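You operate a simulated robot arm through the tools that you are given. There is no shell and no other tool.

You are at the controls of a simulated robot arm. One attempt, no reset.

## Task
Raise the tall ram, turn the blue slot under it, lock the plate.
Fine: white-knob lever back at Drive; leave the long lever.

It is judged by the outcome, as a careful person would: the job done as asked, and still so three seconds after it is handed in. It fails if anything else is knocked over, pushed out of place, dropped, spilled or broken.

## Robot
A 7-joint arm with a fingered hand, fixed in place. Base frame: the origin is at the foot of the arm, x ahead of it, y to its left, z up. Readings come in m, degrees, newtons and seconds.
With the tool pointing down near the work surface it reaches from about 0.34 to 0.72 m from the base axis. Its first joint turns from -69.0 to 172.0 degrees. Payload 3.4 kg.
The tool frame sits at the grasp point between the pads (the TCP): z along the fingers, y along the line on which they close. The tips reach 0.025 m beyond it. The gripper opens to 0.088 m. The gripper's body begins 0.029 m behind the TCP. The gripper is a hand of 4 fingers: y runs from the thumb to the fingers, the wrist lies at [-0.013, -0.097, -0.162] in the tool frame, and closing takes about 1.5 s.
Orientation is that of the tool frame in the base frame, as [roll, pitch, yaw] about the fixed x, y, z axes, in that order (R = Rz(yaw) Ry(pitch) Rx(roll)). With the fingers straight down and the wrist toward the robot, the tool's x, y and z point along [0, 1, 0], [1, 0, 0] and [0, 0, -1] of the base frame.

## Interface
- The arm moves only by the tool move_arm. Its argument "motion" is a list of rows, each an object of numbers (a shift or turn left out is 0, a gripper value left out holds the last): "ax", "ay", "az": the turn, a rotation vector about the base's x, y, z in units of 45 degrees (1.0 is 45 degrees); "tx", "ty", "tz": the shift along the base's x, y, z in units of 250 mm (1.0 is 250 mm); "claw": the finger opening in mm, from 0 to 88. In form: [{"ax": .., "ay": .., "az": .., "tx": .., "ty": .., "tz": .., "claw": ..}, ...]. A call has 1 to 20 rows; each row is the pose to reach, as a shift and turn from the pose commanded when the call began. A call with a number of a shift or a turn outside -1 to 1 is refused whole. Each row takes 0.2 s and may step no farther than 0.05 m and 8.6 degrees from the row before; otherwise, or with a gripper value out of range, the whole call is refused. Where a pose cannot be reached the arm comes as near as it can. A force on the tool above 40 N (or 10 N above the force at the start of the call, whichever is more), or a blocked arm, ends the call early, and 0.2 s more pass. The fingers move at their own pace (about 0.108 m/s each) and stop on an object; they squeeze with about 27 N. The grip force told is the motor's: it shows also when the fingers shut on nothing. Time passes only in rows, and 0.2 s behind the last, so rows that repeat a pose let the fingers close. It gives the time, the measured TCP pose, the force on the tool (base axes), the opening and the grip force at its end, in the units of the frame above (readings bear some noise), with the torque about the TCP (base axes, N m) and any sound that the robot's microphone picked up.
- Cameras (640 x 400 px; columns grow to the right, rows downward): "scene" is fixed at [0.0498, 0.6515, 1.75]; the picture's right is [-0.84, -0.54, 0.00], its down [-0.26, 0.41, -0.87] and it looks along [0.47, -0.73, -0.49] (base axes); focal length 325 px, centre (320, 200). "wrist" rides on the gripper at [0.064, -0.083, -0.098] in the tool frame; the picture's right is [-0.62, 0.37, -0.69], its down [-0.71, -0.63, 0.30] and it looks along [-0.32, 0.68, 0.65] (tool axes); focal length 265 px, centre (320, 200). There is no depth. A picture from a camera that has moved, and an enlarged one, comes with that camera's place and axes in the base frame and with its lens.
- camera(camera): a new picture of that camera. The clock stands still meanwhile.
- lift_body(by): slides the trunk up (or, below 0, down) by that many m; the arm rides with it, the base frame stays. It gives what a move gives, with no picture.
- grasp_type(shape): the hand has 4 fingers and takes this shape, open, in about a second: jaw (thumb against the fingers, like two jaws); tri (thumb and two fingers); tip (a fingertip pinch); poke (one finger out to press); point (the index stretched); flat (the hand flat); cup (the hand cupped); fist (a fist). The gripper value then closes the fingers along that shape, each until it touches; the sizes above hold for jaw. It gives what a move gives, with no picture.
- close_up(camera, box): a new picture of the part [left, top, right, bottom] of that camera's present view, enlarged. The clock stands still meanwhile.
- sign_off(): hands the job in; it is judged then, once.

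Nothing tells you positions but the pictures and the camera data. Unless the task says otherwise, let go and move clear before handing in.

The tools are called after ">>>" as a command line: name --argument value ..., lists and objects as JSON in quotes. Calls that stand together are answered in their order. move_arm: Moves the arm, as the interface text tells. Its arguments: {"type":"object","properties":{"motion":{"type":"array","items":{"type":"object","properties":{"ax":{"type":"number"},"ay":{"type":"number"},"az":{"type":"number"},"tx":{"type":"number"},"ty":{"type":"number"},"tz":{"type":"number"},"claw":{"type":"number"}}}}},"required":["motion"]} The other tools are called the same way: lift_body (by) slides the trunk up or down; grasp_type (shape) gives the hand a shape; camera (camera) takes a picture; close_up (camera, box) takes an enlarged picture of a part of a camera's view; sign_off () hands the job in.

At the start:

```text
t: 0.0
tool_pos: [0.4004, -0.2185, 1.4563]
tool_rot: [179.9, 0.1, 90.0]
wrist_force: [-0.4, 0.5, 0.1]
ft_torque: [0.0, 0.02, 0.02]
finger_gap: 0.0878
gripper_force: 0.1
shape: jaw
trunk travel left (down, up): [-0.775, 0.065]
```

scene: 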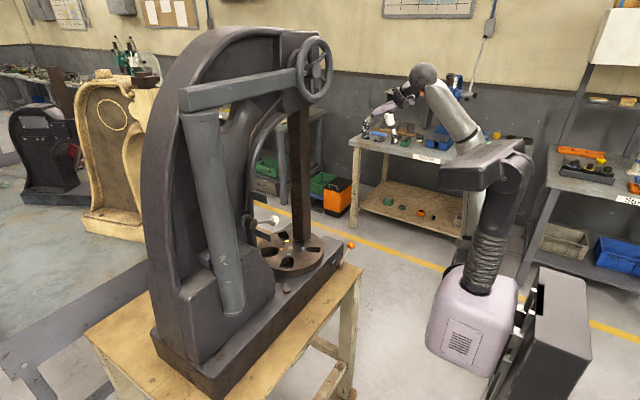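
wrist: 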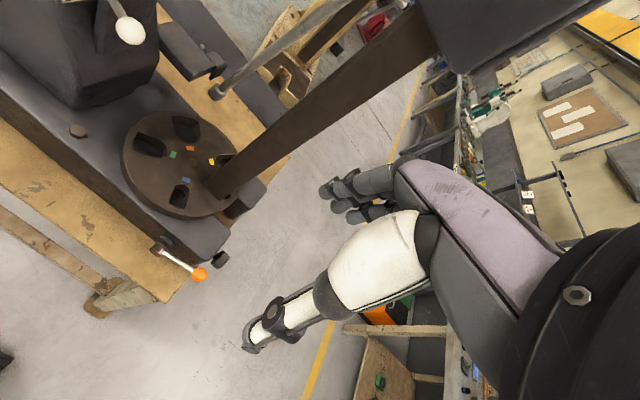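

I see an arbor press with a tall ram, a round slotted plate with colored marks, a white-knob lever on the body, an orange-knob lever at the front corner, and a handwheel on top. I'll take enlarged pictures before moving anything.

>>> close_up --camera "scene" --box '[220, 180, 380, 310]'

>>> close_up --camera "scene" --box '[170, 20, 350, 180]'

>>> close_up --camera "wrist" --box '[60, 80, 280, 300]'

>>> close_up --camera "wrist" --box '[0, 0, 260, 120]'

```text
3.08 times, centred on (300, 245) of scene
camera zoom: at [0.0498, 0.6515, 1.75], right [-0.84, -0.54, 0.0], down [-0.26, 0.41, -0.87], along [0.47, -0.73, -0.49], focal length 1000 px, centre (382, 62)
```

zoom: 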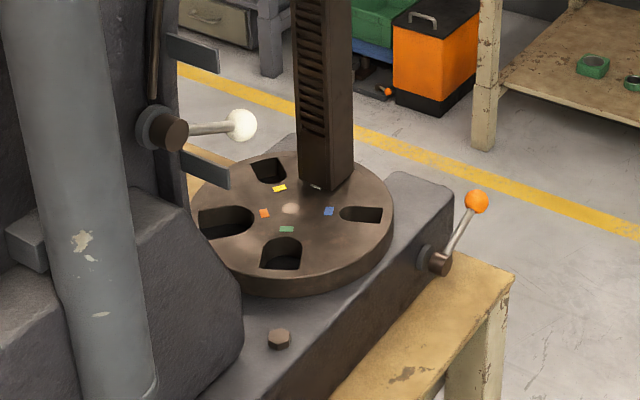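

```text
2.50 times, centred on (260, 100) of scene
camera zoom: at [0.0498, 0.6515, 1.75], right [-0.84, -0.54, 0.0], down [-0.26, 0.41, -0.87], along [0.47, -0.73, -0.49], focal length 813 px, centre (470, 450)
```

zoom: 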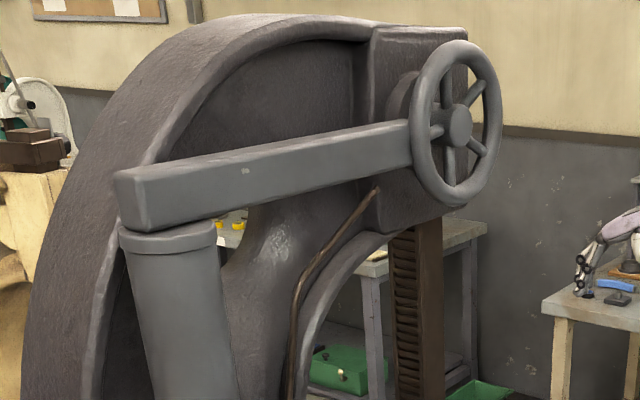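

```text
1.82 times, centred on (170, 190) of wrist
camera zoom: at [0.3191, -0.1539, 1.5552], right [0.37, -0.62, 0.69], down [-0.63, -0.71, -0.31], along [0.68, -0.32, -0.65], focal length 483 px, centre (593, 218)
```

zoom: 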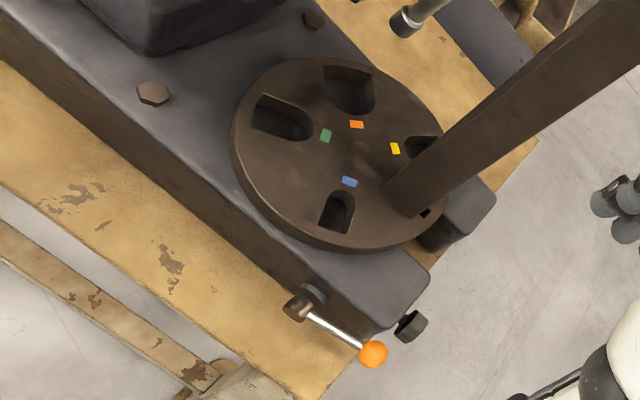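

```text
2.46 times, centred on (130, 60) of wrist
camera zoom: at [0.3191, -0.1539, 1.5552], right [0.37, -0.62, 0.69], down [-0.63, -0.71, -0.31], along [0.68, -0.32, -0.65], focal length 653 px, centre (788, 545)
```

zoom: 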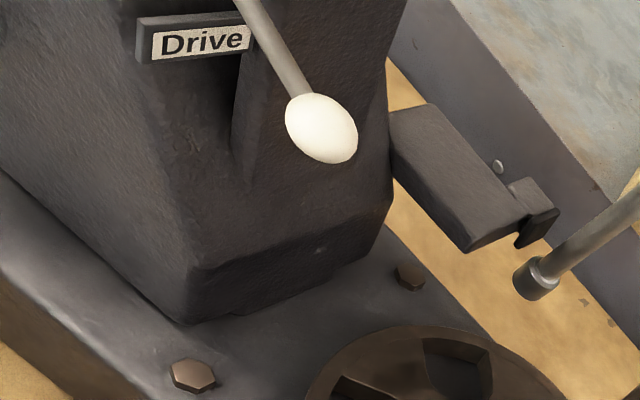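

The plate's centre works out near (0.67, -0.10, 1.00), the ram foot near (0.675, -0.186, 0.99), the orange knob near (0.51, -0.29, 0.95) and the white knob near (0.60, 0.05, 1.23). Next I'll tilt the hand back to look at the handwheel, the link and the labels.

>>> move_arm --motion '[{"ay": -0.16, "tx": -0.05}, {"ay": -0.33, "tx": -0.1}, {"ay": -0.5, "tx": -0.15}, {"ay": -0.66, "tx": -0.2}, {"ay": -0.83, "tx": -0.2}, {"ay": -1.0, "tx": -0.2}]'

>>> camera --camera "wrist"

>>> camera --camera "scene"

```text
t: 1.4
tool_pos: [0.3509, -0.2198, 1.4585]
tool_rot: [134.7, 0.0, 90.0]
wrist_force: [0.4, -0.3, 0.0]
ft_torque: [0.03, 0.03, -0.01]
finger_gap: 0.0876
gripper_force: 0.0
shape: jaw
trunk travel left (down, up): [-0.775, 0.065]
```

```text
taken
camera wrist: at [0.2232, -0.1546, 1.4674], right [-0.23, -0.62, 0.75], down [-0.23, -0.71, -0.66], along [0.95, -0.32, 0.03], focal length 265 px, centre (320, 200)
```

wrist: 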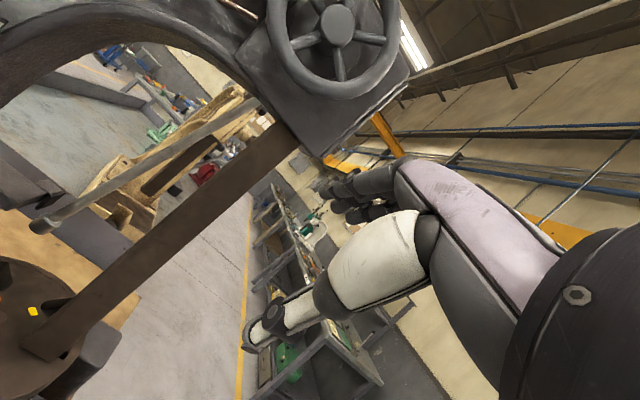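

```text
taken
```

scene: 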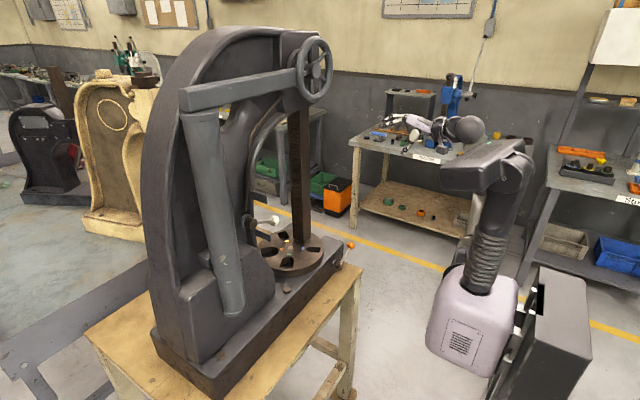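

The handwheel hub triangulates to about (0.56, -0.12, 1.63), with its face toward the robot. A long rod hangs on the far side near x 0.85, which I take to be the long lever to leave alone. Next I'll lower the trunk and turn the camera to the white-knob lever and its labels.

>>> lift_body --by -0.2

>>> move_arm --motion '[{"az": 0.15, "ty": 0.1}, {"az": 0.3, "ty": 0.2}, {"az": 0.45, "ty": 0.3}, {"az": 0.6, "ty": 0.4}, {"az": 0.6, "ty": 0.55}, {"az": 0.6, "ty": 0.7}]'

>>> camera --camera "wrist"

```text
t: 3.6
tool_pos: [0.3491, -0.2186, 1.2589]
tool_rot: [135.0, 0.1, 89.9]
wrist_force: [-0.4, 0.0, 0.1]
ft_torque: [0.0, -0.03, -0.02]
finger_gap: 0.0878
gripper_force: 0.0
shape: jaw
trunk travel left (down, up): [-0.575, 0.265]
```

```text
t: 5.0
tool_pos: [0.3511, -0.0417, 1.2574]
tool_rot: [134.9, 0.0, 117.1]
wrist_force: [0.7, 0.1, 0.6]
ft_torque: [0.01, -0.02, 0.01]
finger_gap: 0.0876
gripper_force: 0.1
shape: jaw
trunk travel left (down, up): [-0.575, 0.265]
```

```text
taken
camera wrist: at [0.2085, -0.0418, 1.2679], right [0.08, -0.66, 0.75], down [0.12, -0.74, -0.66], along [0.99, 0.14, 0.02], focal length 265 px, centre (320, 200)
```

wrist: 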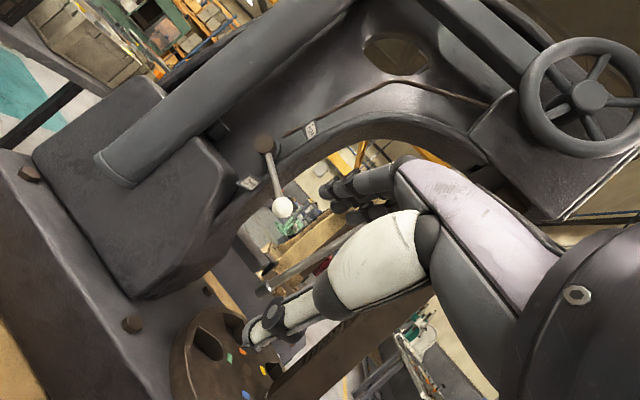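

>>> close_up --camera "wrist" --box '[220, 110, 350, 230]'

>>> close_up --camera "wrist" --box '[400, 0, 640, 200]'

>>> close_up --camera "wrist" --box '[80, 0, 400, 200]'

```text
3.33 times, centred on (285, 170) of wrist
camera zoom: at [0.2085, -0.0418, 1.2679], right [0.08, -0.66, 0.75], down [0.12, -0.74, -0.66], along [0.99, 0.14, 0.02], focal length 885 px, centre (437, 300)
```

zoom: 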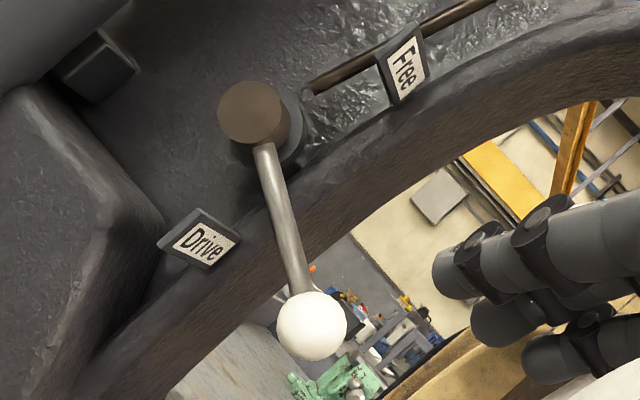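

```text
2.00 times, centred on (520, 100) of wrist
camera zoom: at [0.2085, -0.0418, 1.2679], right [0.08, -0.66, 0.75], down [0.12, -0.74, -0.66], along [0.99, 0.14, 0.02], focal length 531 px, centre (-80, 400)
```

zoom: 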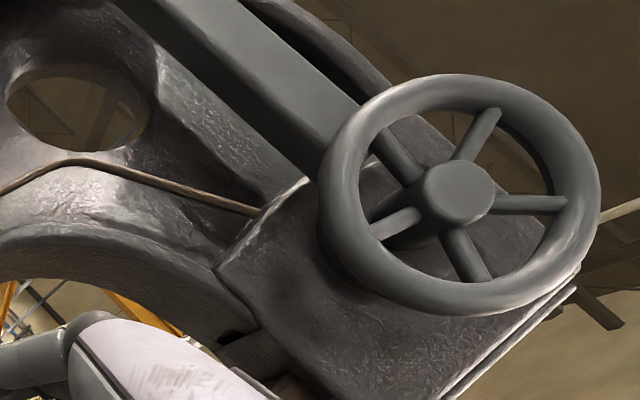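

```text
2.00 times, centred on (240, 100) of wrist
camera zoom: at [0.2085, -0.0418, 1.2679], right [0.08, -0.66, 0.75], down [0.12, -0.74, -0.66], along [0.99, 0.14, 0.02], focal length 531 px, centre (480, 400)
```

zoom: 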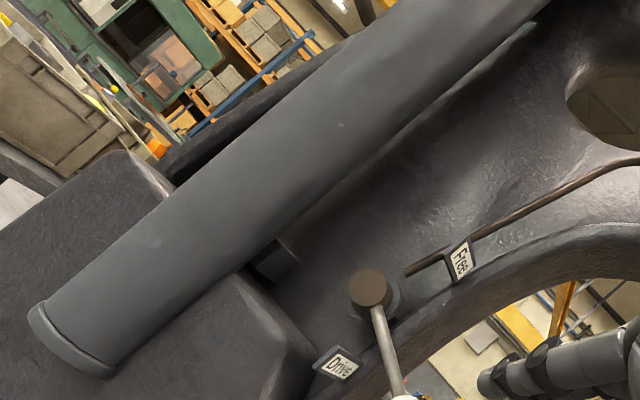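

The labels read "Drive" below and "Free" above. The lever hub is about (0.60, 0.137, 1.268) and the knob about (0.60, 0.045, 1.226), which looks like Drive. I'll level the hand and bring it to a standoff in front of the white knob.

>>> move_arm --motion '[{"ax": 0.05, "ay": -0.1, "az": -0.03, "tx": 0.04, "ty": 0.0, "tz": -0.02}, {"ax": 0.1, "ay": -0.2, "az": -0.06, "tx": 0.1, "ty": 0.02, "tz": -0.04}, {"ax": 0.15, "ay": -0.3, "az": -0.09, "tx": 0.16, "ty": 0.05, "tz": -0.06}, {"ax": 0.2, "ay": -0.4, "az": -0.12, "tx": 0.22, "ty": 0.08, "tz": -0.08}, {"ax": 0.25, "ay": -0.5, "az": -0.15, "tx": 0.28, "ty": 0.1, "tz": -0.1}, {"ax": 0.3, "ay": -0.6, "az": -0.18, "tx": 0.34, "ty": 0.12, "tz": -0.12}, {"ax": 0.35, "ay": -0.7, "az": -0.21, "tx": 0.38, "ty": 0.14, "tz": -0.14}, {"ax": 0.4, "ay": -0.79, "az": -0.25, "tx": 0.42, "ty": 0.16, "tz": -0.14}]'

>>> camera --camera "wrist"

>>> camera --camera "scene"

```text
t: 6.8
tool_pos: [0.444, -0.0262, 1.2337]
tool_rot: [97.8, -3.1, 107.0]
wrist_force: [0.0, -0.1, -0.1]
ft_torque: [-0.02, 0.0, 0.02]
finger_gap: 0.0879
gripper_force: 0.1
shape: jaw
out of reach, approached as far as the arm can: row 8
trunk travel left (down, up): [-0.575, 0.265]
```

```text
taken
camera wrist: at [0.3208, 0.0074, 1.1676], right [-0.42, -0.8, 0.42], down [0.41, -0.58, -0.7], along [0.81, -0.12, 0.57], focal length 265 px, centre (320, 200)
```

wrist: 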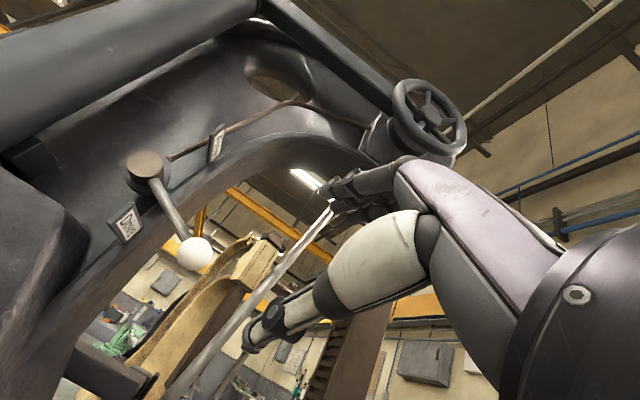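

```text
taken
```

scene: 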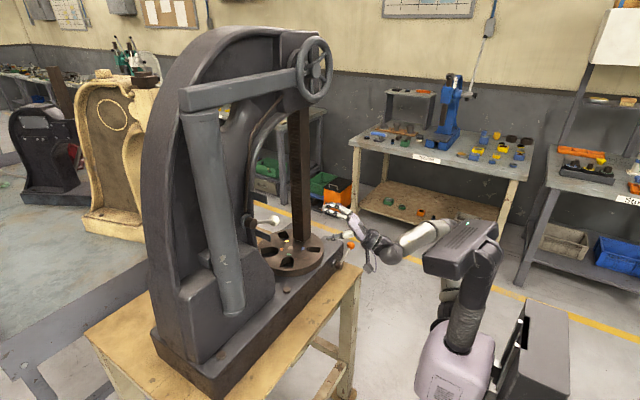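

The arm stopped short of the standoff because the shoulder sits too high for a level hand. I'll back off and raise the hand first, then lower the trunk so the forearm comes up from below.

>>> move_arm --motion '[{"tx": -0.1, "tz": 0.1}, {"tx": -0.2, "tz": 0.25}, {"tx": -0.3, "tz": 0.4}, {"tx": -0.3, "tz": 0.55}, {"tx": -0.3, "tz": 0.7}, {"tx": -0.3, "tz": 0.85}]'

>>> lift_body --by -0.25

```text
t: 8.2
tool_pos: [0.3674, -0.0248, 1.4459]
tool_rot: [95.3, -3.6, 106.6]
wrist_force: [0.9, 0.3, -0.1]
ft_torque: [-0.02, -0.02, 0.02]
finger_gap: 0.0876
gripper_force: 0.0
shape: jaw
trunk travel left (down, up): [-0.575, 0.265]
```

```text
t: 10.8
tool_pos: [0.3685, -0.0262, 1.1953]
tool_rot: [95.3, -3.6, 106.6]
wrist_force: [-0.3, 0.0, -0.2]
ft_torque: [-0.01, -0.01, -0.03]
finger_gap: 0.0878
gripper_force: 0.1
shape: jaw
trunk travel left (down, up): [-0.325, 0.515]
```

>>> move_arm --motion '[{"tx": 0.13, "ty": 0.04, "tz": 0.03}, {"tx": 0.26, "ty": 0.08, "tz": 0.06}, {"tx": 0.4, "ty": 0.12, "tz": 0.09}, {"tx": 0.52, "ty": 0.16, "tz": 0.12}]'

>>> camera --camera "wrist"

>>> camera --camera "scene"

```text
t: 11.8
tool_pos: [0.4984, 0.0146, 1.2254]
tool_rot: [95.3, -3.6, 106.6]
wrist_force: [0.4, 0.4, -0.1]
ft_torque: [-0.01, 0.02, 0.01]
finger_gap: 0.0878
gripper_force: 0.0
shape: jaw
trunk travel left (down, up): [-0.325, 0.515]
```

```text
taken
camera wrist: at [0.3796, 0.0514, 1.1551], right [-0.44, -0.81, 0.39], down [0.43, -0.57, -0.7], along [0.79, -0.14, 0.6], focal length 265 px, centre (320, 200)
```

wrist: 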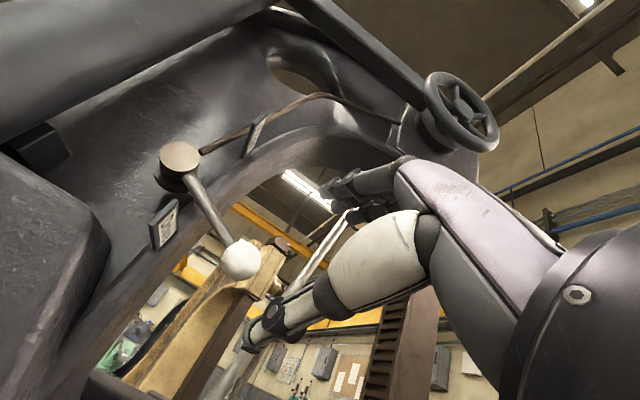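

```text
taken
```

scene: 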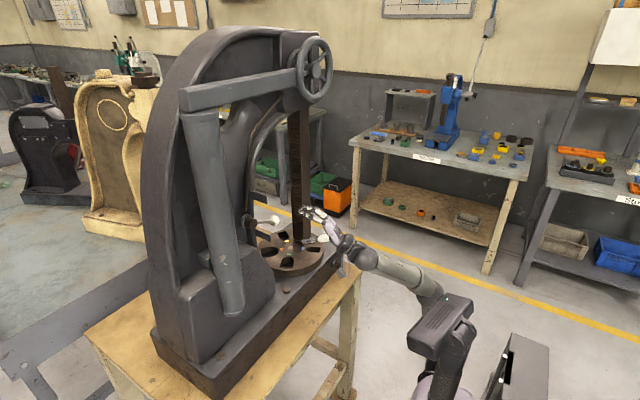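

The level hand is now lined up with the knob, which checks out at (0.60, 0.046, 1.225). I'll advance over it and close on it.

>>> move_arm --motion '[{"tx": 0.13, "ty": 0.04, "tz": 0.0}, {"tx": 0.26, "ty": 0.08, "tz": 0.0}, {"tx": 0.39, "ty": 0.12, "tz": 0.0}, {"tx": 0.39, "ty": 0.12, "tz": 0.0}]'

>>> camera --camera "wrist"

>>> close_up --camera "scene" --box '[220, 180, 380, 310]'

```text
t: 12.8
tool_pos: [0.5872, 0.0389, 1.2084]
tool_rot: [95.4, -3.7, 106.6]
wrist_force: [0.5, 0.5, -0.1]
ft_torque: [-0.02, -0.03, 0.01]
finger_gap: 0.0877
gripper_force: 0.0
shape: jaw
out of reach, approached as far as the arm can: row 3, 4
trunk travel left (down, up): [-0.325, 0.515]
```

```text
taken
camera wrist: at [0.4684, 0.0761, 1.1384], right [-0.44, -0.81, 0.39], down [0.43, -0.57, -0.7], along [0.79, -0.14, 0.6], focal length 265 px, centre (320, 200)
```

wrist: 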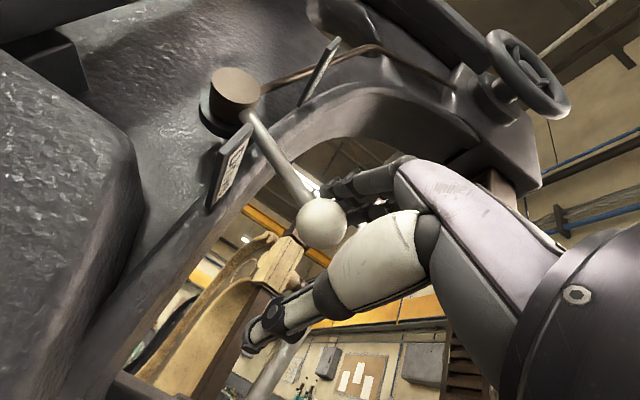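

```text
3.08 times, centred on (300, 245) of scene
camera zoom: at [0.0498, 0.6515, 1.75], right [-0.84, -0.54, 0.0], down [-0.26, 0.41, -0.87], along [0.47, -0.73, -0.49], focal length 1000 px, centre (382, 62)
```

zoom: 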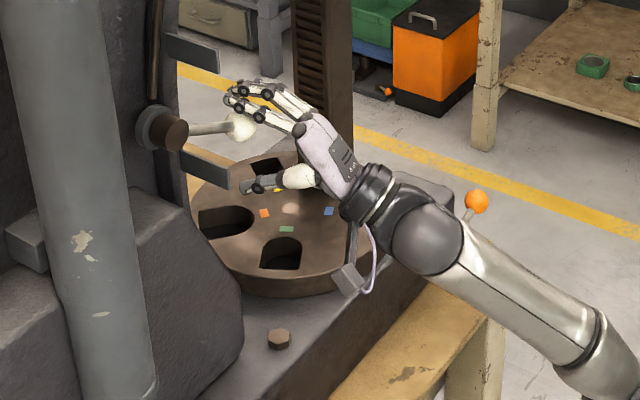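

The hand stopped about 15 mm short of the knob's depth, but the knob is already between the thumb and fingers. I'll raise the trunk slightly to centre on it and close the hand loosely around it.

>>> lift_body --by 0.016

>>> move_arm --motion '[{"claw": 60}, {"claw": 45}, {"claw": 38}, {"claw": 38}]'

>>> close_up --camera "wrist" --box '[180, 60, 460, 360]'

>>> close_up --camera "scene" --box '[240, 190, 340, 270]'

```text
t: 13.4
tool_pos: [0.5855, 0.0393, 1.2243]
tool_rot: [95.2, -3.6, 106.5]
wrist_force: [1.0, 0.1, 0.2]
ft_torque: [-0.01, -0.01, -0.01]
finger_gap: 0.0877
gripper_force: 0.1
shape: jaw
trunk travel left (down, up): [-0.341, 0.499]
```

```text
t: 14.4
tool_pos: [0.5858, 0.0389, 1.2253]
tool_rot: [95.3, -3.6, 106.5]
wrist_force: [-0.5, 0.2, -0.2]
ft_torque: [-0.02, 0.03, -0.01]
finger_gap: 0.0387
gripper_force: 0.0
shape: jaw
trunk travel left (down, up): [-0.341, 0.499]
```

```text
1.33 times, centred on (320, 210) of wrist
camera zoom: at [0.4673, 0.0759, 1.1551], right [-0.44, -0.81, 0.39], down [0.43, -0.57, -0.7], along [0.79, -0.14, 0.6], focal length 354 px, centre (320, 187)
```

zoom: 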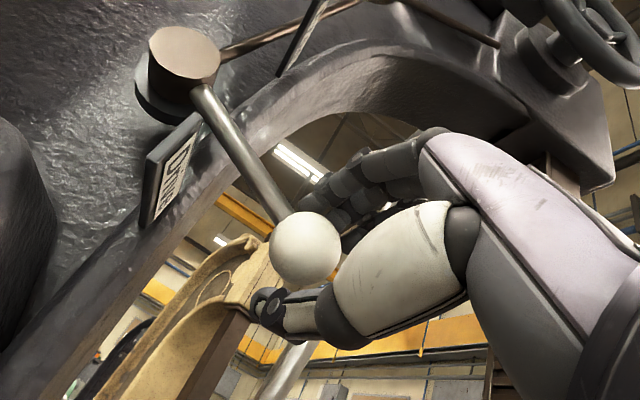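

```text
5.00 times, centred on (290, 230) of scene
camera zoom: at [0.0498, 0.6515, 1.75], right [-0.84, -0.54, 0.0], down [-0.26, 0.41, -0.87], along [0.47, -0.73, -0.49], focal length 1625 px, centre (470, 50)
```

zoom: 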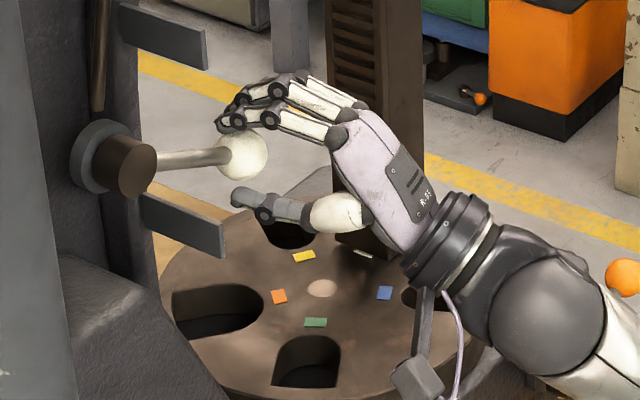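

The knob sits loosely between the thumb and fingers. I'll raise it toward Free with small trunk lifts, checking the force each time.

>>> lift_body --by 0.025

>>> close_up --camera "wrist" --box '[180, 60, 460, 360]'

```text
t: 15.1
tool_pos: [0.5872, 0.0382, 1.2499]
tool_rot: [95.3, -3.6, 106.6]
wrist_force: [-0.7, -1.6, -4.5]
ft_torque: [-0.03, 0.06, -0.02]
finger_gap: 0.0443
gripper_force: 0.0
shape: jaw
trunk travel left (down, up): [-0.366, 0.474]
```

```text
1.33 times, centred on (320, 210) of wrist
camera zoom: at [0.4681, 0.0752, 1.1798], right [-0.44, -0.81, 0.39], down [0.43, -0.57, -0.7], along [0.79, -0.14, 0.6], focal length 354 px, centre (320, 187)
```

zoom: 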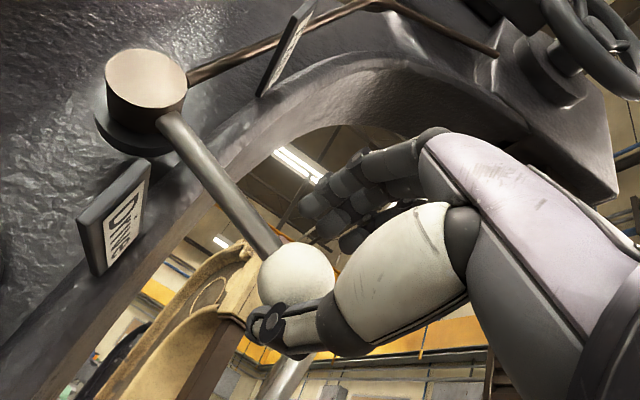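

>>> lift_body --by 0.02

>>> close_up --camera "wrist" --box '[180, 60, 460, 360]'

>>> close_up --camera "scene" --box '[240, 170, 340, 250]'

```text
t: 15.8
tool_pos: [0.5873, 0.0402, 1.27]
tool_rot: [95.2, -3.6, 106.6]
wrist_force: [-0.1, -0.1, -2.0]
ft_torque: [0.0, 0.05, 0.0]
finger_gap: 0.0406
gripper_force: 0.1
shape: jaw
trunk travel left (down, up): [-0.386, 0.454]
```

```text
1.33 times, centred on (320, 210) of wrist
camera zoom: at [0.4676, 0.0761, 1.2001], right [-0.44, -0.81, 0.39], down [0.43, -0.57, -0.7], along [0.79, -0.14, 0.6], focal length 354 px, centre (320, 187)
```

zoom: 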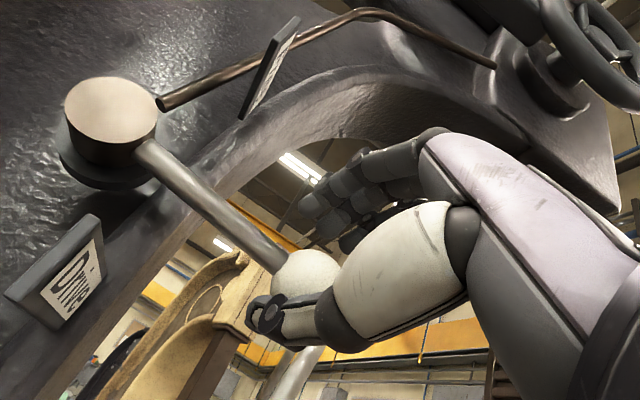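

```text
5.00 times, centred on (290, 210) of scene
camera zoom: at [0.0498, 0.6515, 1.75], right [-0.84, -0.54, 0.0], down [-0.26, 0.41, -0.87], along [0.47, -0.73, -0.49], focal length 1625 px, centre (470, 150)
```

zoom: 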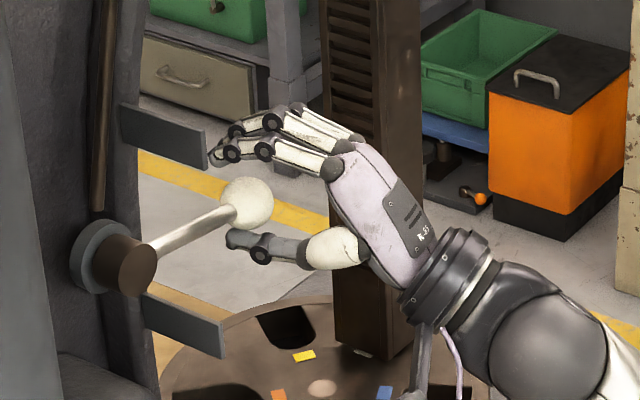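

The lever is moving freely and is now about level. I'll continue up.

>>> lift_body --by 0.02

>>> close_up --camera "scene" --box '[240, 170, 340, 250]'

```text
t: 16.4
tool_pos: [0.5871, 0.0387, 1.2902]
tool_rot: [95.3, -3.7, 106.6]
wrist_force: [0.3, -0.8, -1.0]
ft_torque: [0.01, 0.01, 0.04]
finger_gap: 0.0393
gripper_force: 0.0
shape: jaw
trunk travel left (down, up): [-0.406, 0.434]
```

```text
5.00 times, centred on (290, 210) of scene
camera zoom: at [0.0498, 0.6515, 1.75], right [-0.84, -0.54, 0.0], down [-0.26, 0.41, -0.87], along [0.47, -0.73, -0.49], focal length 1625 px, centre (470, 150)
```

zoom: 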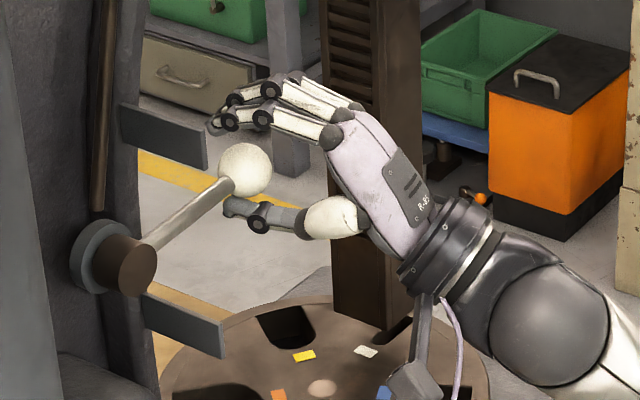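

The ram foot looks slightly higher than before, so it may be rising by itself now the lever is off Drive. I'll pause and watch.

>>> camera --camera "scene"

>>> move_arm --motion '[{"claw": 38}, {"claw": 38}]'

>>> camera --camera "scene"

>>> close_up --camera "scene" --box '[240, 170, 340, 250]'

```text
taken
```

scene: 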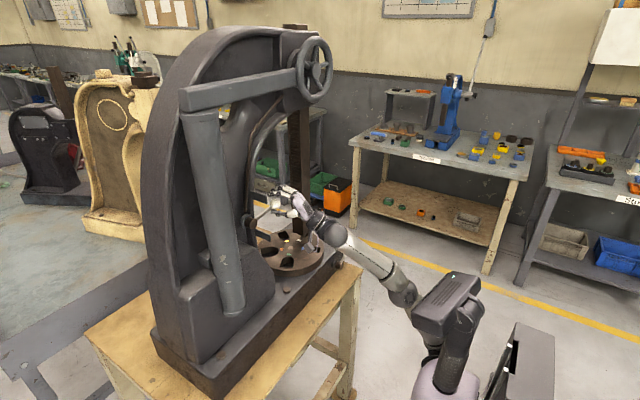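

```text
t: 17.0
tool_pos: [0.5853, 0.0394, 1.2916]
tool_rot: [95.3, -3.7, 106.4]
wrist_force: [-0.2, -0.6, -0.2]
ft_torque: [-0.02, 0.03, -0.03]
finger_gap: 0.0393
gripper_force: 0.0
shape: jaw
trunk travel left (down, up): [-0.406, 0.434]
```

```text
taken
```

scene: 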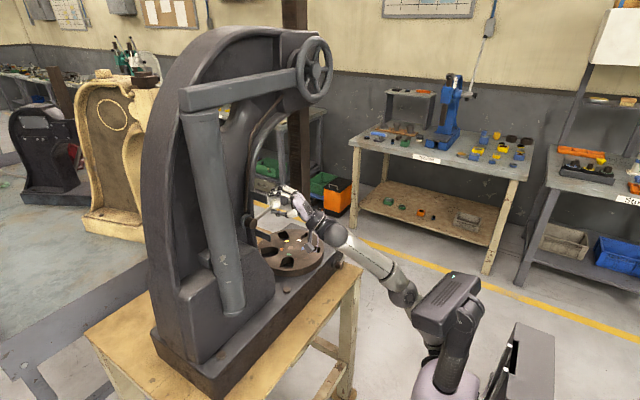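

```text
5.00 times, centred on (290, 210) of scene
camera zoom: at [0.0498, 0.6515, 1.75], right [-0.84, -0.54, 0.0], down [-0.26, 0.41, -0.87], along [0.47, -0.73, -0.49], focal length 1625 px, centre (470, 150)
```

zoom: 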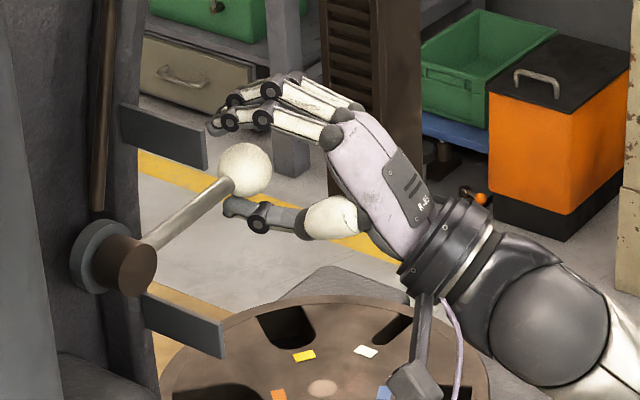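

With the lever off Drive, the counterweight is lifting the ram on its own. I'll watch where it settles.

>>> move_arm --motion '[{"claw": 38}]'

>>> camera --camera "scene"

>>> camera --camera "wrist"

```text
t: 17.4
tool_pos: [0.587, 0.0389, 1.291]
tool_rot: [95.2, -3.6, 106.8]
wrist_force: [0.0, -0.8, -0.7]
ft_torque: [0.0, 0.02, 0.02]
finger_gap: 0.0391
gripper_force: 0.0
shape: jaw
trunk travel left (down, up): [-0.406, 0.434]
```

```text
taken
```

scene: 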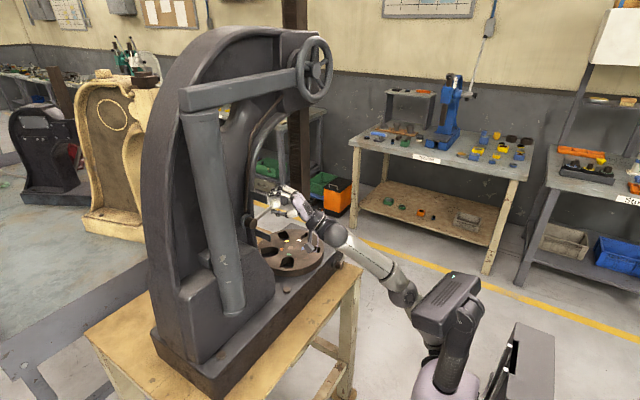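

```text
taken
camera wrist: at [0.4675, 0.0759, 1.22], right [-0.44, -0.81, 0.39], down [0.43, -0.57, -0.7], along [0.79, -0.14, 0.6], focal length 265 px, centre (320, 200)
```

wrist: 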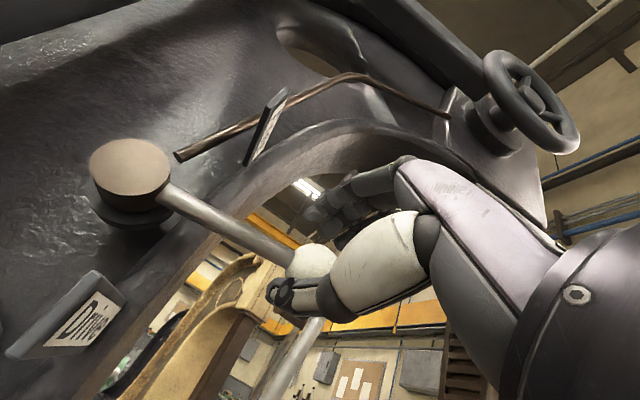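

>>> close_up --camera "scene" --box '[250, 90, 350, 250]'

>>> move_arm --motion '[{"claw": 38}, {"claw": 38}]'

>>> close_up --camera "scene" --box '[250, 90, 350, 250]'

>>> close_up --camera "wrist" --box '[80, 60, 380, 340]'

```text
2.50 times, centred on (300, 170) of scene
camera zoom: at [0.0498, 0.6515, 1.75], right [-0.84, -0.54, 0.0], down [-0.26, 0.41, -0.87], along [0.47, -0.73, -0.49], focal length 813 px, centre (370, 275)
```

zoom: 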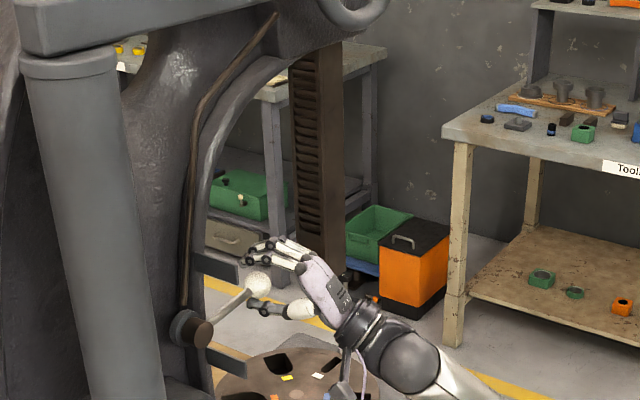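

```text
t: 18.0
tool_pos: [0.5871, 0.0394, 1.2902]
tool_rot: [95.2, -3.6, 106.8]
wrist_force: [-0.3, 0.8, -0.8]
ft_torque: [0.02, -0.03, -0.02]
finger_gap: 0.0391
gripper_force: 0.1
shape: jaw
trunk travel left (down, up): [-0.406, 0.434]
```

```text
2.50 times, centred on (300, 170) of scene
camera zoom: at [0.0498, 0.6515, 1.75], right [-0.84, -0.54, 0.0], down [-0.26, 0.41, -0.87], along [0.47, -0.73, -0.49], focal length 813 px, centre (370, 275)
```

zoom: 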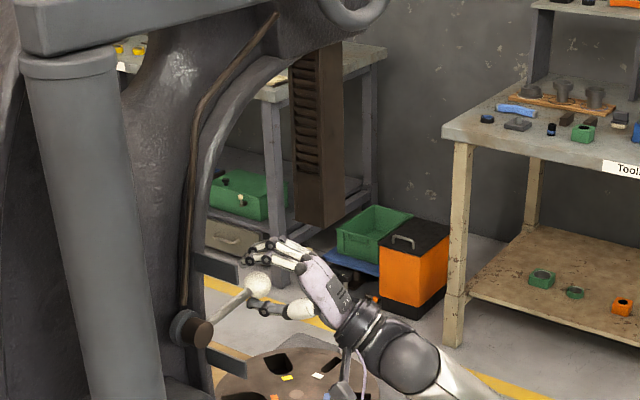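

```text
1.43 times, centred on (230, 200) of wrist
camera zoom: at [0.4675, 0.0759, 1.22], right [-0.44, -0.81, 0.39], down [0.43, -0.57, -0.7], along [0.79, -0.14, 0.6], focal length 379 px, centre (449, 200)
```

zoom: 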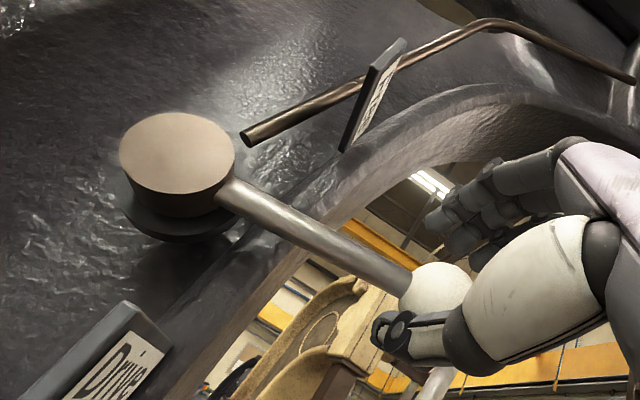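

>>> move_arm --motion '[{"claw": 38}]'

>>> close_up --camera "scene" --box '[250, 90, 350, 250]'

>>> camera --camera "scene"

```text
t: 18.4
tool_pos: [0.5861, 0.0397, 1.2908]
tool_rot: [95.3, -3.6, 106.6]
wrist_force: [-0.8, 0.6, -0.7]
ft_torque: [0.0, 0.04, -0.01]
finger_gap: 0.0393
gripper_force: 0.1
shape: jaw
trunk travel left (down, up): [-0.406, 0.434]
```

```text
2.50 times, centred on (300, 170) of scene
camera zoom: at [0.0498, 0.6515, 1.75], right [-0.84, -0.54, 0.0], down [-0.26, 0.41, -0.87], along [0.47, -0.73, -0.49], focal length 813 px, centre (370, 275)
```

zoom: 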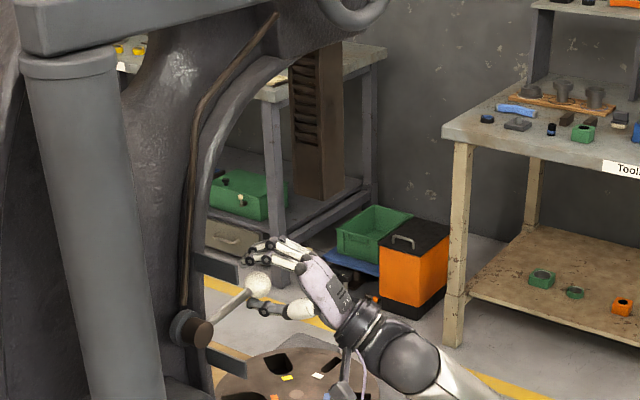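

```text
taken
```

scene: 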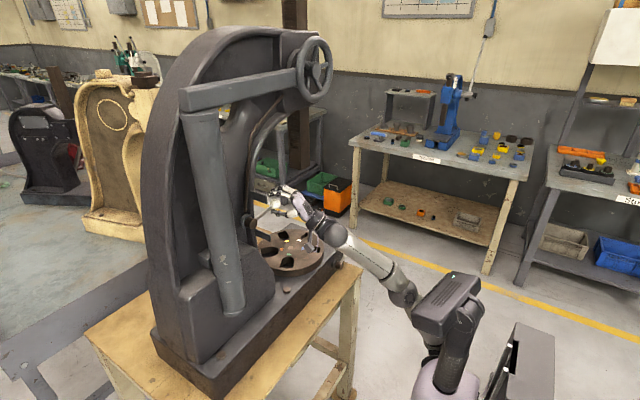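

>>> move_arm --motion '[{"claw": 38}, {"claw": 38}, {"claw": 38}]'

>>> close_up --camera "scene" --box '[250, 90, 350, 250]'

```text
t: 19.2
tool_pos: [0.5866, 0.0391, 1.2893]
tool_rot: [95.2, -3.6, 106.6]
wrist_force: [0.8, 1.2, -1.0]
ft_torque: [0.0, 0.03, 0.0]
finger_gap: 0.0391
gripper_force: 0.2
shape: jaw
trunk travel left (down, up): [-0.406, 0.434]
```

```text
2.50 times, centred on (300, 170) of scene
camera zoom: at [0.0498, 0.6515, 1.75], right [-0.84, -0.54, 0.0], down [-0.26, 0.41, -0.87], along [0.47, -0.73, -0.49], focal length 813 px, centre (370, 275)
```

zoom: 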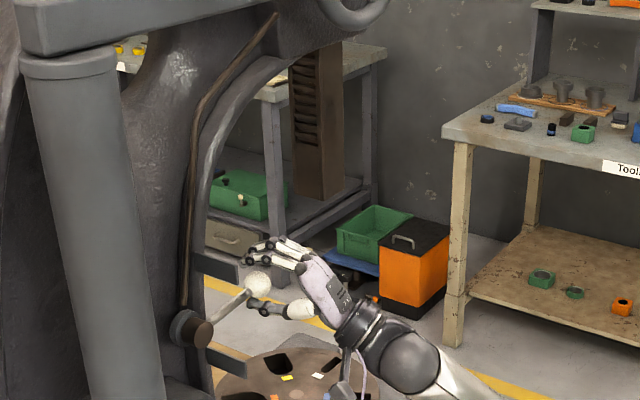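

The ram has risen all the way and stayed at its upper stop. I'll now bring the white-knob lever back down to Drive with the same loose hold.

>>> lift_body --by -0.05

>>> close_up --camera "scene" --box '[240, 130, 340, 250]'

>>> close_up --camera "wrist" --box '[180, 60, 460, 360]'

```text
t: 20.1
tool_pos: [0.5871, 0.0411, 1.2397]
tool_rot: [95.2, -3.6, 106.6]
wrist_force: [0.0, 1.4, -1.8]
ft_torque: [0.0, 0.04, 0.02]
finger_gap: 0.0394
gripper_force: 0.1
shape: jaw
trunk travel left (down, up): [-0.356, 0.484]
```

```text
3.33 times, centred on (290, 190) of scene
camera zoom: at [0.0498, 0.6515, 1.75], right [-0.84, -0.54, 0.0], down [-0.26, 0.41, -0.87], along [0.47, -0.73, -0.49], focal length 1084 px, centre (420, 233)
```

zoom: 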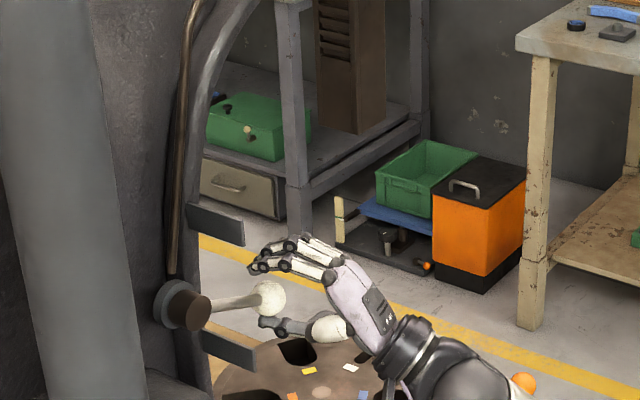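

```text
1.33 times, centred on (320, 210) of wrist
camera zoom: at [0.4677, 0.0767, 1.1696], right [-0.44, -0.81, 0.39], down [0.43, -0.57, -0.7], along [0.79, -0.14, 0.6], focal length 354 px, centre (320, 187)
```

zoom: 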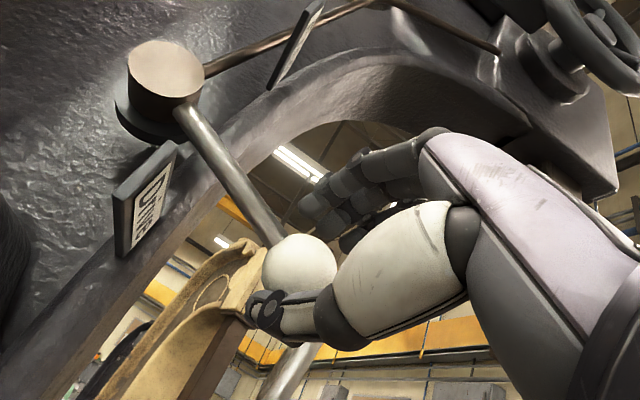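

>>> lift_body --by -0.02

>>> close_up --camera "scene" --box '[240, 130, 340, 250]'

>>> close_up --camera "wrist" --box '[180, 60, 460, 360]'

```text
t: 20.8
tool_pos: [0.5861, 0.0387, 1.2208]
tool_rot: [95.2, -3.6, 106.5]
wrist_force: [1.0, 0.6, 1.6]
ft_torque: [0.01, 0.0, 0.01]
finger_gap: 0.0397
gripper_force: 0.1
shape: jaw
trunk travel left (down, up): [-0.336, 0.504]
```

```text
3.33 times, centred on (290, 190) of scene
camera zoom: at [0.0498, 0.6515, 1.75], right [-0.84, -0.54, 0.0], down [-0.26, 0.41, -0.87], along [0.47, -0.73, -0.49], focal length 1084 px, centre (420, 233)
```

zoom: 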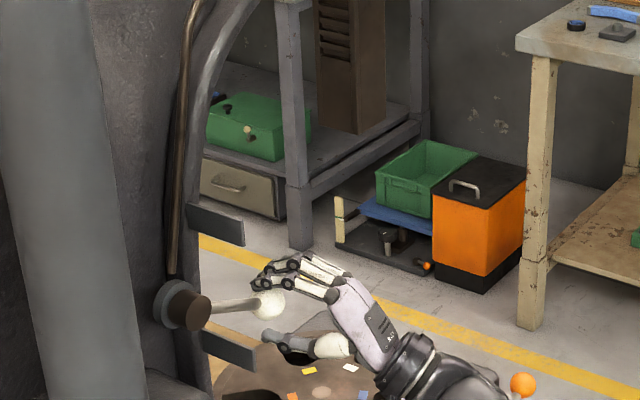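

```text
1.33 times, centred on (320, 210) of wrist
camera zoom: at [0.467, 0.0755, 1.1505], right [-0.44, -0.81, 0.39], down [0.43, -0.57, -0.7], along [0.79, -0.14, 0.6], focal length 354 px, centre (320, 187)
```

zoom: 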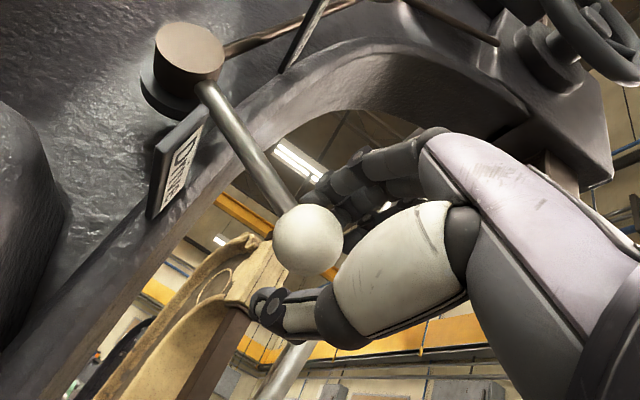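

The lever is back down. I'll open the hand and compare the picture against the original view of the lever.

>>> move_arm --motion '[{"claw": 50}, {"claw": 70}, {"claw": 88}, {"claw": 88}]'

>>> close_up --camera "scene" --box '[220, 180, 380, 310]'

```text
t: 21.8
tool_pos: [0.5865, 0.0383, 1.2206]
tool_rot: [95.3, -3.7, 106.7]
wrist_force: [0.0, -0.5, -0.3]
ft_torque: [0.0, 0.02, -0.02]
finger_gap: 0.0878
gripper_force: 0.0
shape: jaw
trunk travel left (down, up): [-0.336, 0.504]
```

```text
3.08 times, centred on (300, 245) of scene
camera zoom: at [0.0498, 0.6515, 1.75], right [-0.84, -0.54, 0.0], down [-0.26, 0.41, -0.87], along [0.47, -0.73, -0.49], focal length 1000 px, centre (382, 62)
```

zoom: 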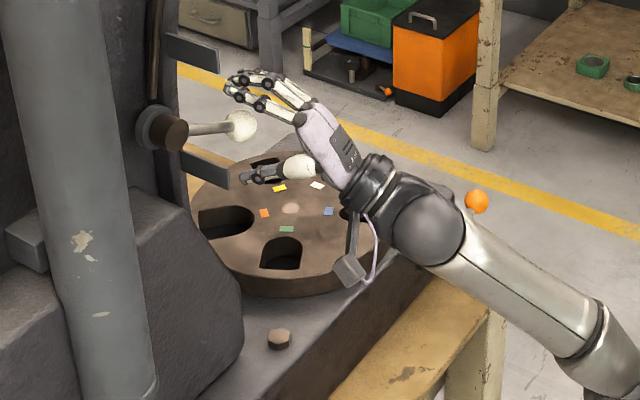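

The lever matches its original Drive position and the ram is still up. I'll withdraw straight back, then turn the hand to point down, ready for the plate.

>>> move_arm --motion '[{"tx": -0.16, "ty": -0.05}, {"tx": -0.32, "ty": -0.1}, {"tx": -0.48, "ty": -0.15}, {"tx": -0.62, "ty": -0.2, "tz": 0.05}, {"tx": -0.7, "ty": -0.25, "tz": 0.1, "ax": -0.04, "ay": 0.15}, {"tx": -0.7, "ty": -0.3, "tz": 0.1, "ax": -0.08, "ay": 0.3}, {"tx": -0.7, "ty": -0.35, "tz": 0.1, "ax": -0.13, "ay": 0.45}, {"tx": -0.7, "ty": -0.4, "tz": 0.1, "ax": -0.18, "ay": 0.6}, {"tx": -0.7, "ty": -0.4, "tz": 0.1, "ax": -0.22, "ay": 0.75}, {"tx": -0.7, "ty": -0.4, "tz": 0.1, "ax": -0.27, "ay": 0.9}]'

>>> close_up --camera "scene" --box '[220, 90, 380, 290]'

>>> camera --camera "wrist"

```text
t: 24.0
tool_pos: [0.3982, -0.056, 1.2102]
tool_rot: [137.7, -2.4, 104.3]
wrist_force: [-0.1, -0.3, 0.1]
ft_torque: [0.03, -0.01, -0.02]
finger_gap: 0.0876
gripper_force: 0.0
shape: jaw
out of reach, approached as far as the arm can: row 9, 10
trunk travel left (down, up): [-0.336, 0.504]
```

```text
2.00 times, centred on (300, 190) of scene
camera zoom: at [0.0498, 0.6515, 1.75], right [-0.84, -0.54, 0.0], down [-0.26, 0.41, -0.87], along [0.47, -0.73, -0.49], focal length 650 px, centre (360, 220)
```

zoom: 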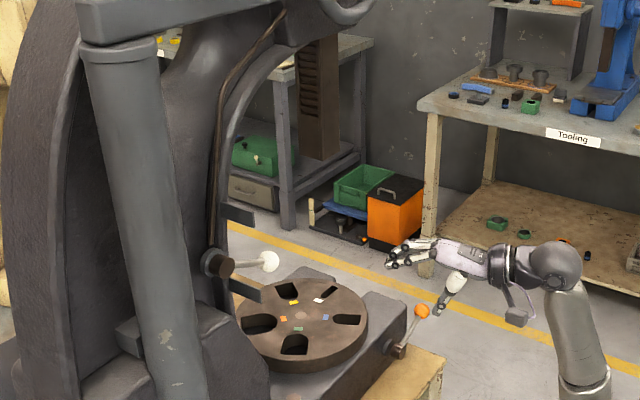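

```text
taken
camera wrist: at [0.2599, -0.0245, 1.2296], right [-0.03, -0.68, 0.73], down [-0.09, -0.73, -0.68], along [1.0, -0.08, -0.04], focal length 265 px, centre (320, 200)
```

wrist: 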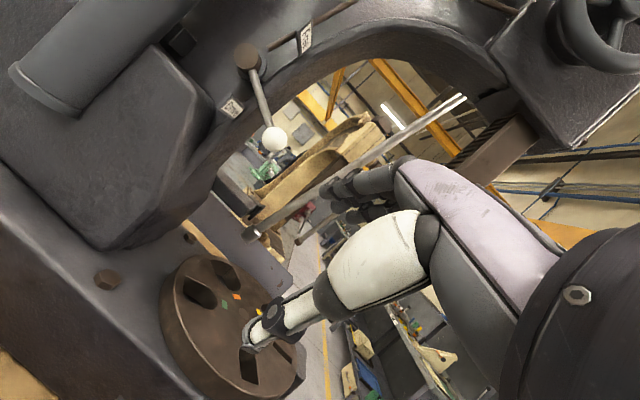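

The ram holds at the top with the lever at Drive. Next I'll finish turning the hand downward, well clear of the machine, and lower it toward working height.

>>> move_arm --motion '[{"tz": -0.12}, {"tz": -0.24}, {"tz": -0.36}, {"tz": -0.36, "ax": -0.04, "ay": 0.15}, {"tz": -0.36, "ax": -0.08, "ay": 0.3}, {"tz": -0.36, "ax": -0.12, "ay": 0.45}, {"tz": -0.36, "ax": -0.16, "ay": 0.6}, {"tz": -0.36, "ax": -0.2, "ay": 0.75}, {"tz": -0.36, "ax": -0.23, "ay": 0.92}]'

>>> grasp_type --shape "poke"

>>> camera --camera "wrist"

>>> close_up --camera "scene" --box '[220, 150, 460, 310]'

```text
t: 26.0
tool_pos: [0.3655, -0.059, 1.0839]
tool_rot: [-179.5, -1.9, 102.4]
wrist_force: [-0.1, -0.8, -0.5]
ft_torque: [0.01, -0.03, -0.01]
finger_gap: 0.0878
gripper_force: 0.0
shape: jaw
out of reach, approached as far as the arm can: row 7, 8, 9
trunk travel left (down, up): [-0.336, 0.504]
```

```text
t: 26.9
tool_pos: [0.3662, -0.0601, 1.085]
tool_rot: [-179.8, -1.9, 102.4]
wrist_force: [0.2, 0.5, 0.1]
ft_torque: [0.0, -0.03, 0.01]
finger_gap: 0.0001
gripper_force: 0.0
shape: poke
trunk travel left (down, up): [-0.336, 0.504]
```

```text
taken
camera wrist: at [0.274, -0.0178, 1.1843], right [0.5, -0.55, 0.67], down [-0.47, -0.82, -0.33], along [0.73, -0.15, -0.67], focal length 265 px, centre (320, 200)
```

wrist: 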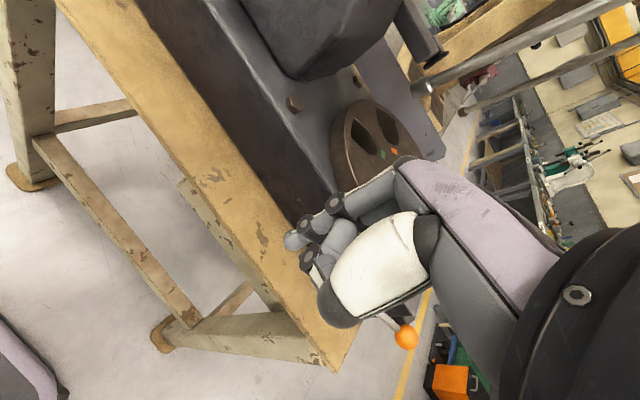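

```text
2.50 times, centred on (340, 230) of scene
camera zoom: at [0.0498, 0.6515, 1.75], right [-0.84, -0.54, 0.0], down [-0.26, 0.41, -0.87], along [0.47, -0.73, -0.49], focal length 813 px, centre (270, 125)
```

zoom: 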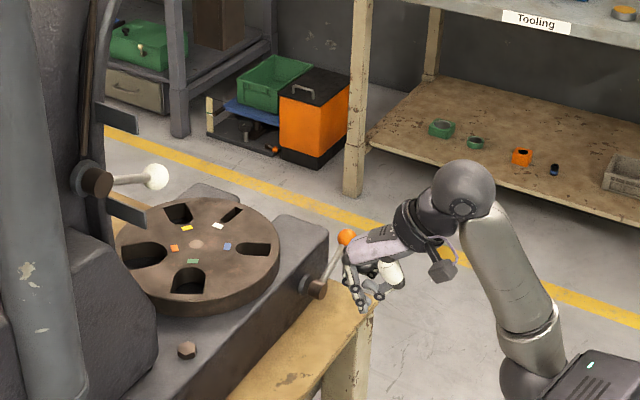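

>>> close_up --camera "wrist" --box '[260, 140, 460, 350]'

>>> close_up --camera "scene" --box '[340, 220, 420, 280]'

```text
1.90 times, centred on (360, 245) of wrist
camera zoom: at [0.274, -0.0178, 1.1843], right [0.5, -0.55, 0.67], down [-0.47, -0.82, -0.33], along [0.73, -0.15, -0.67], focal length 506 px, centre (244, 114)
```

zoom: 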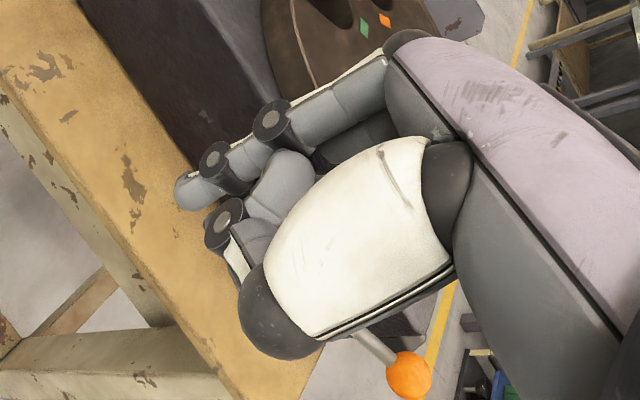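

```text
6.67 times, centred on (380, 250) of scene
camera zoom: at [0.0498, 0.6515, 1.75], right [-0.84, -0.54, 0.0], down [-0.26, 0.41, -0.87], along [0.47, -0.73, -0.49], focal length 2167 px, centre (-80, -133)
```

zoom: 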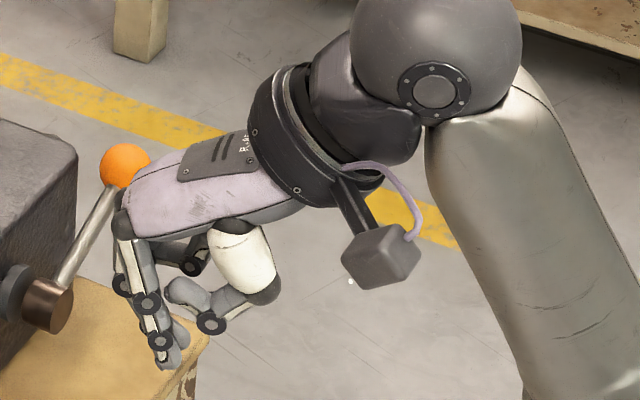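

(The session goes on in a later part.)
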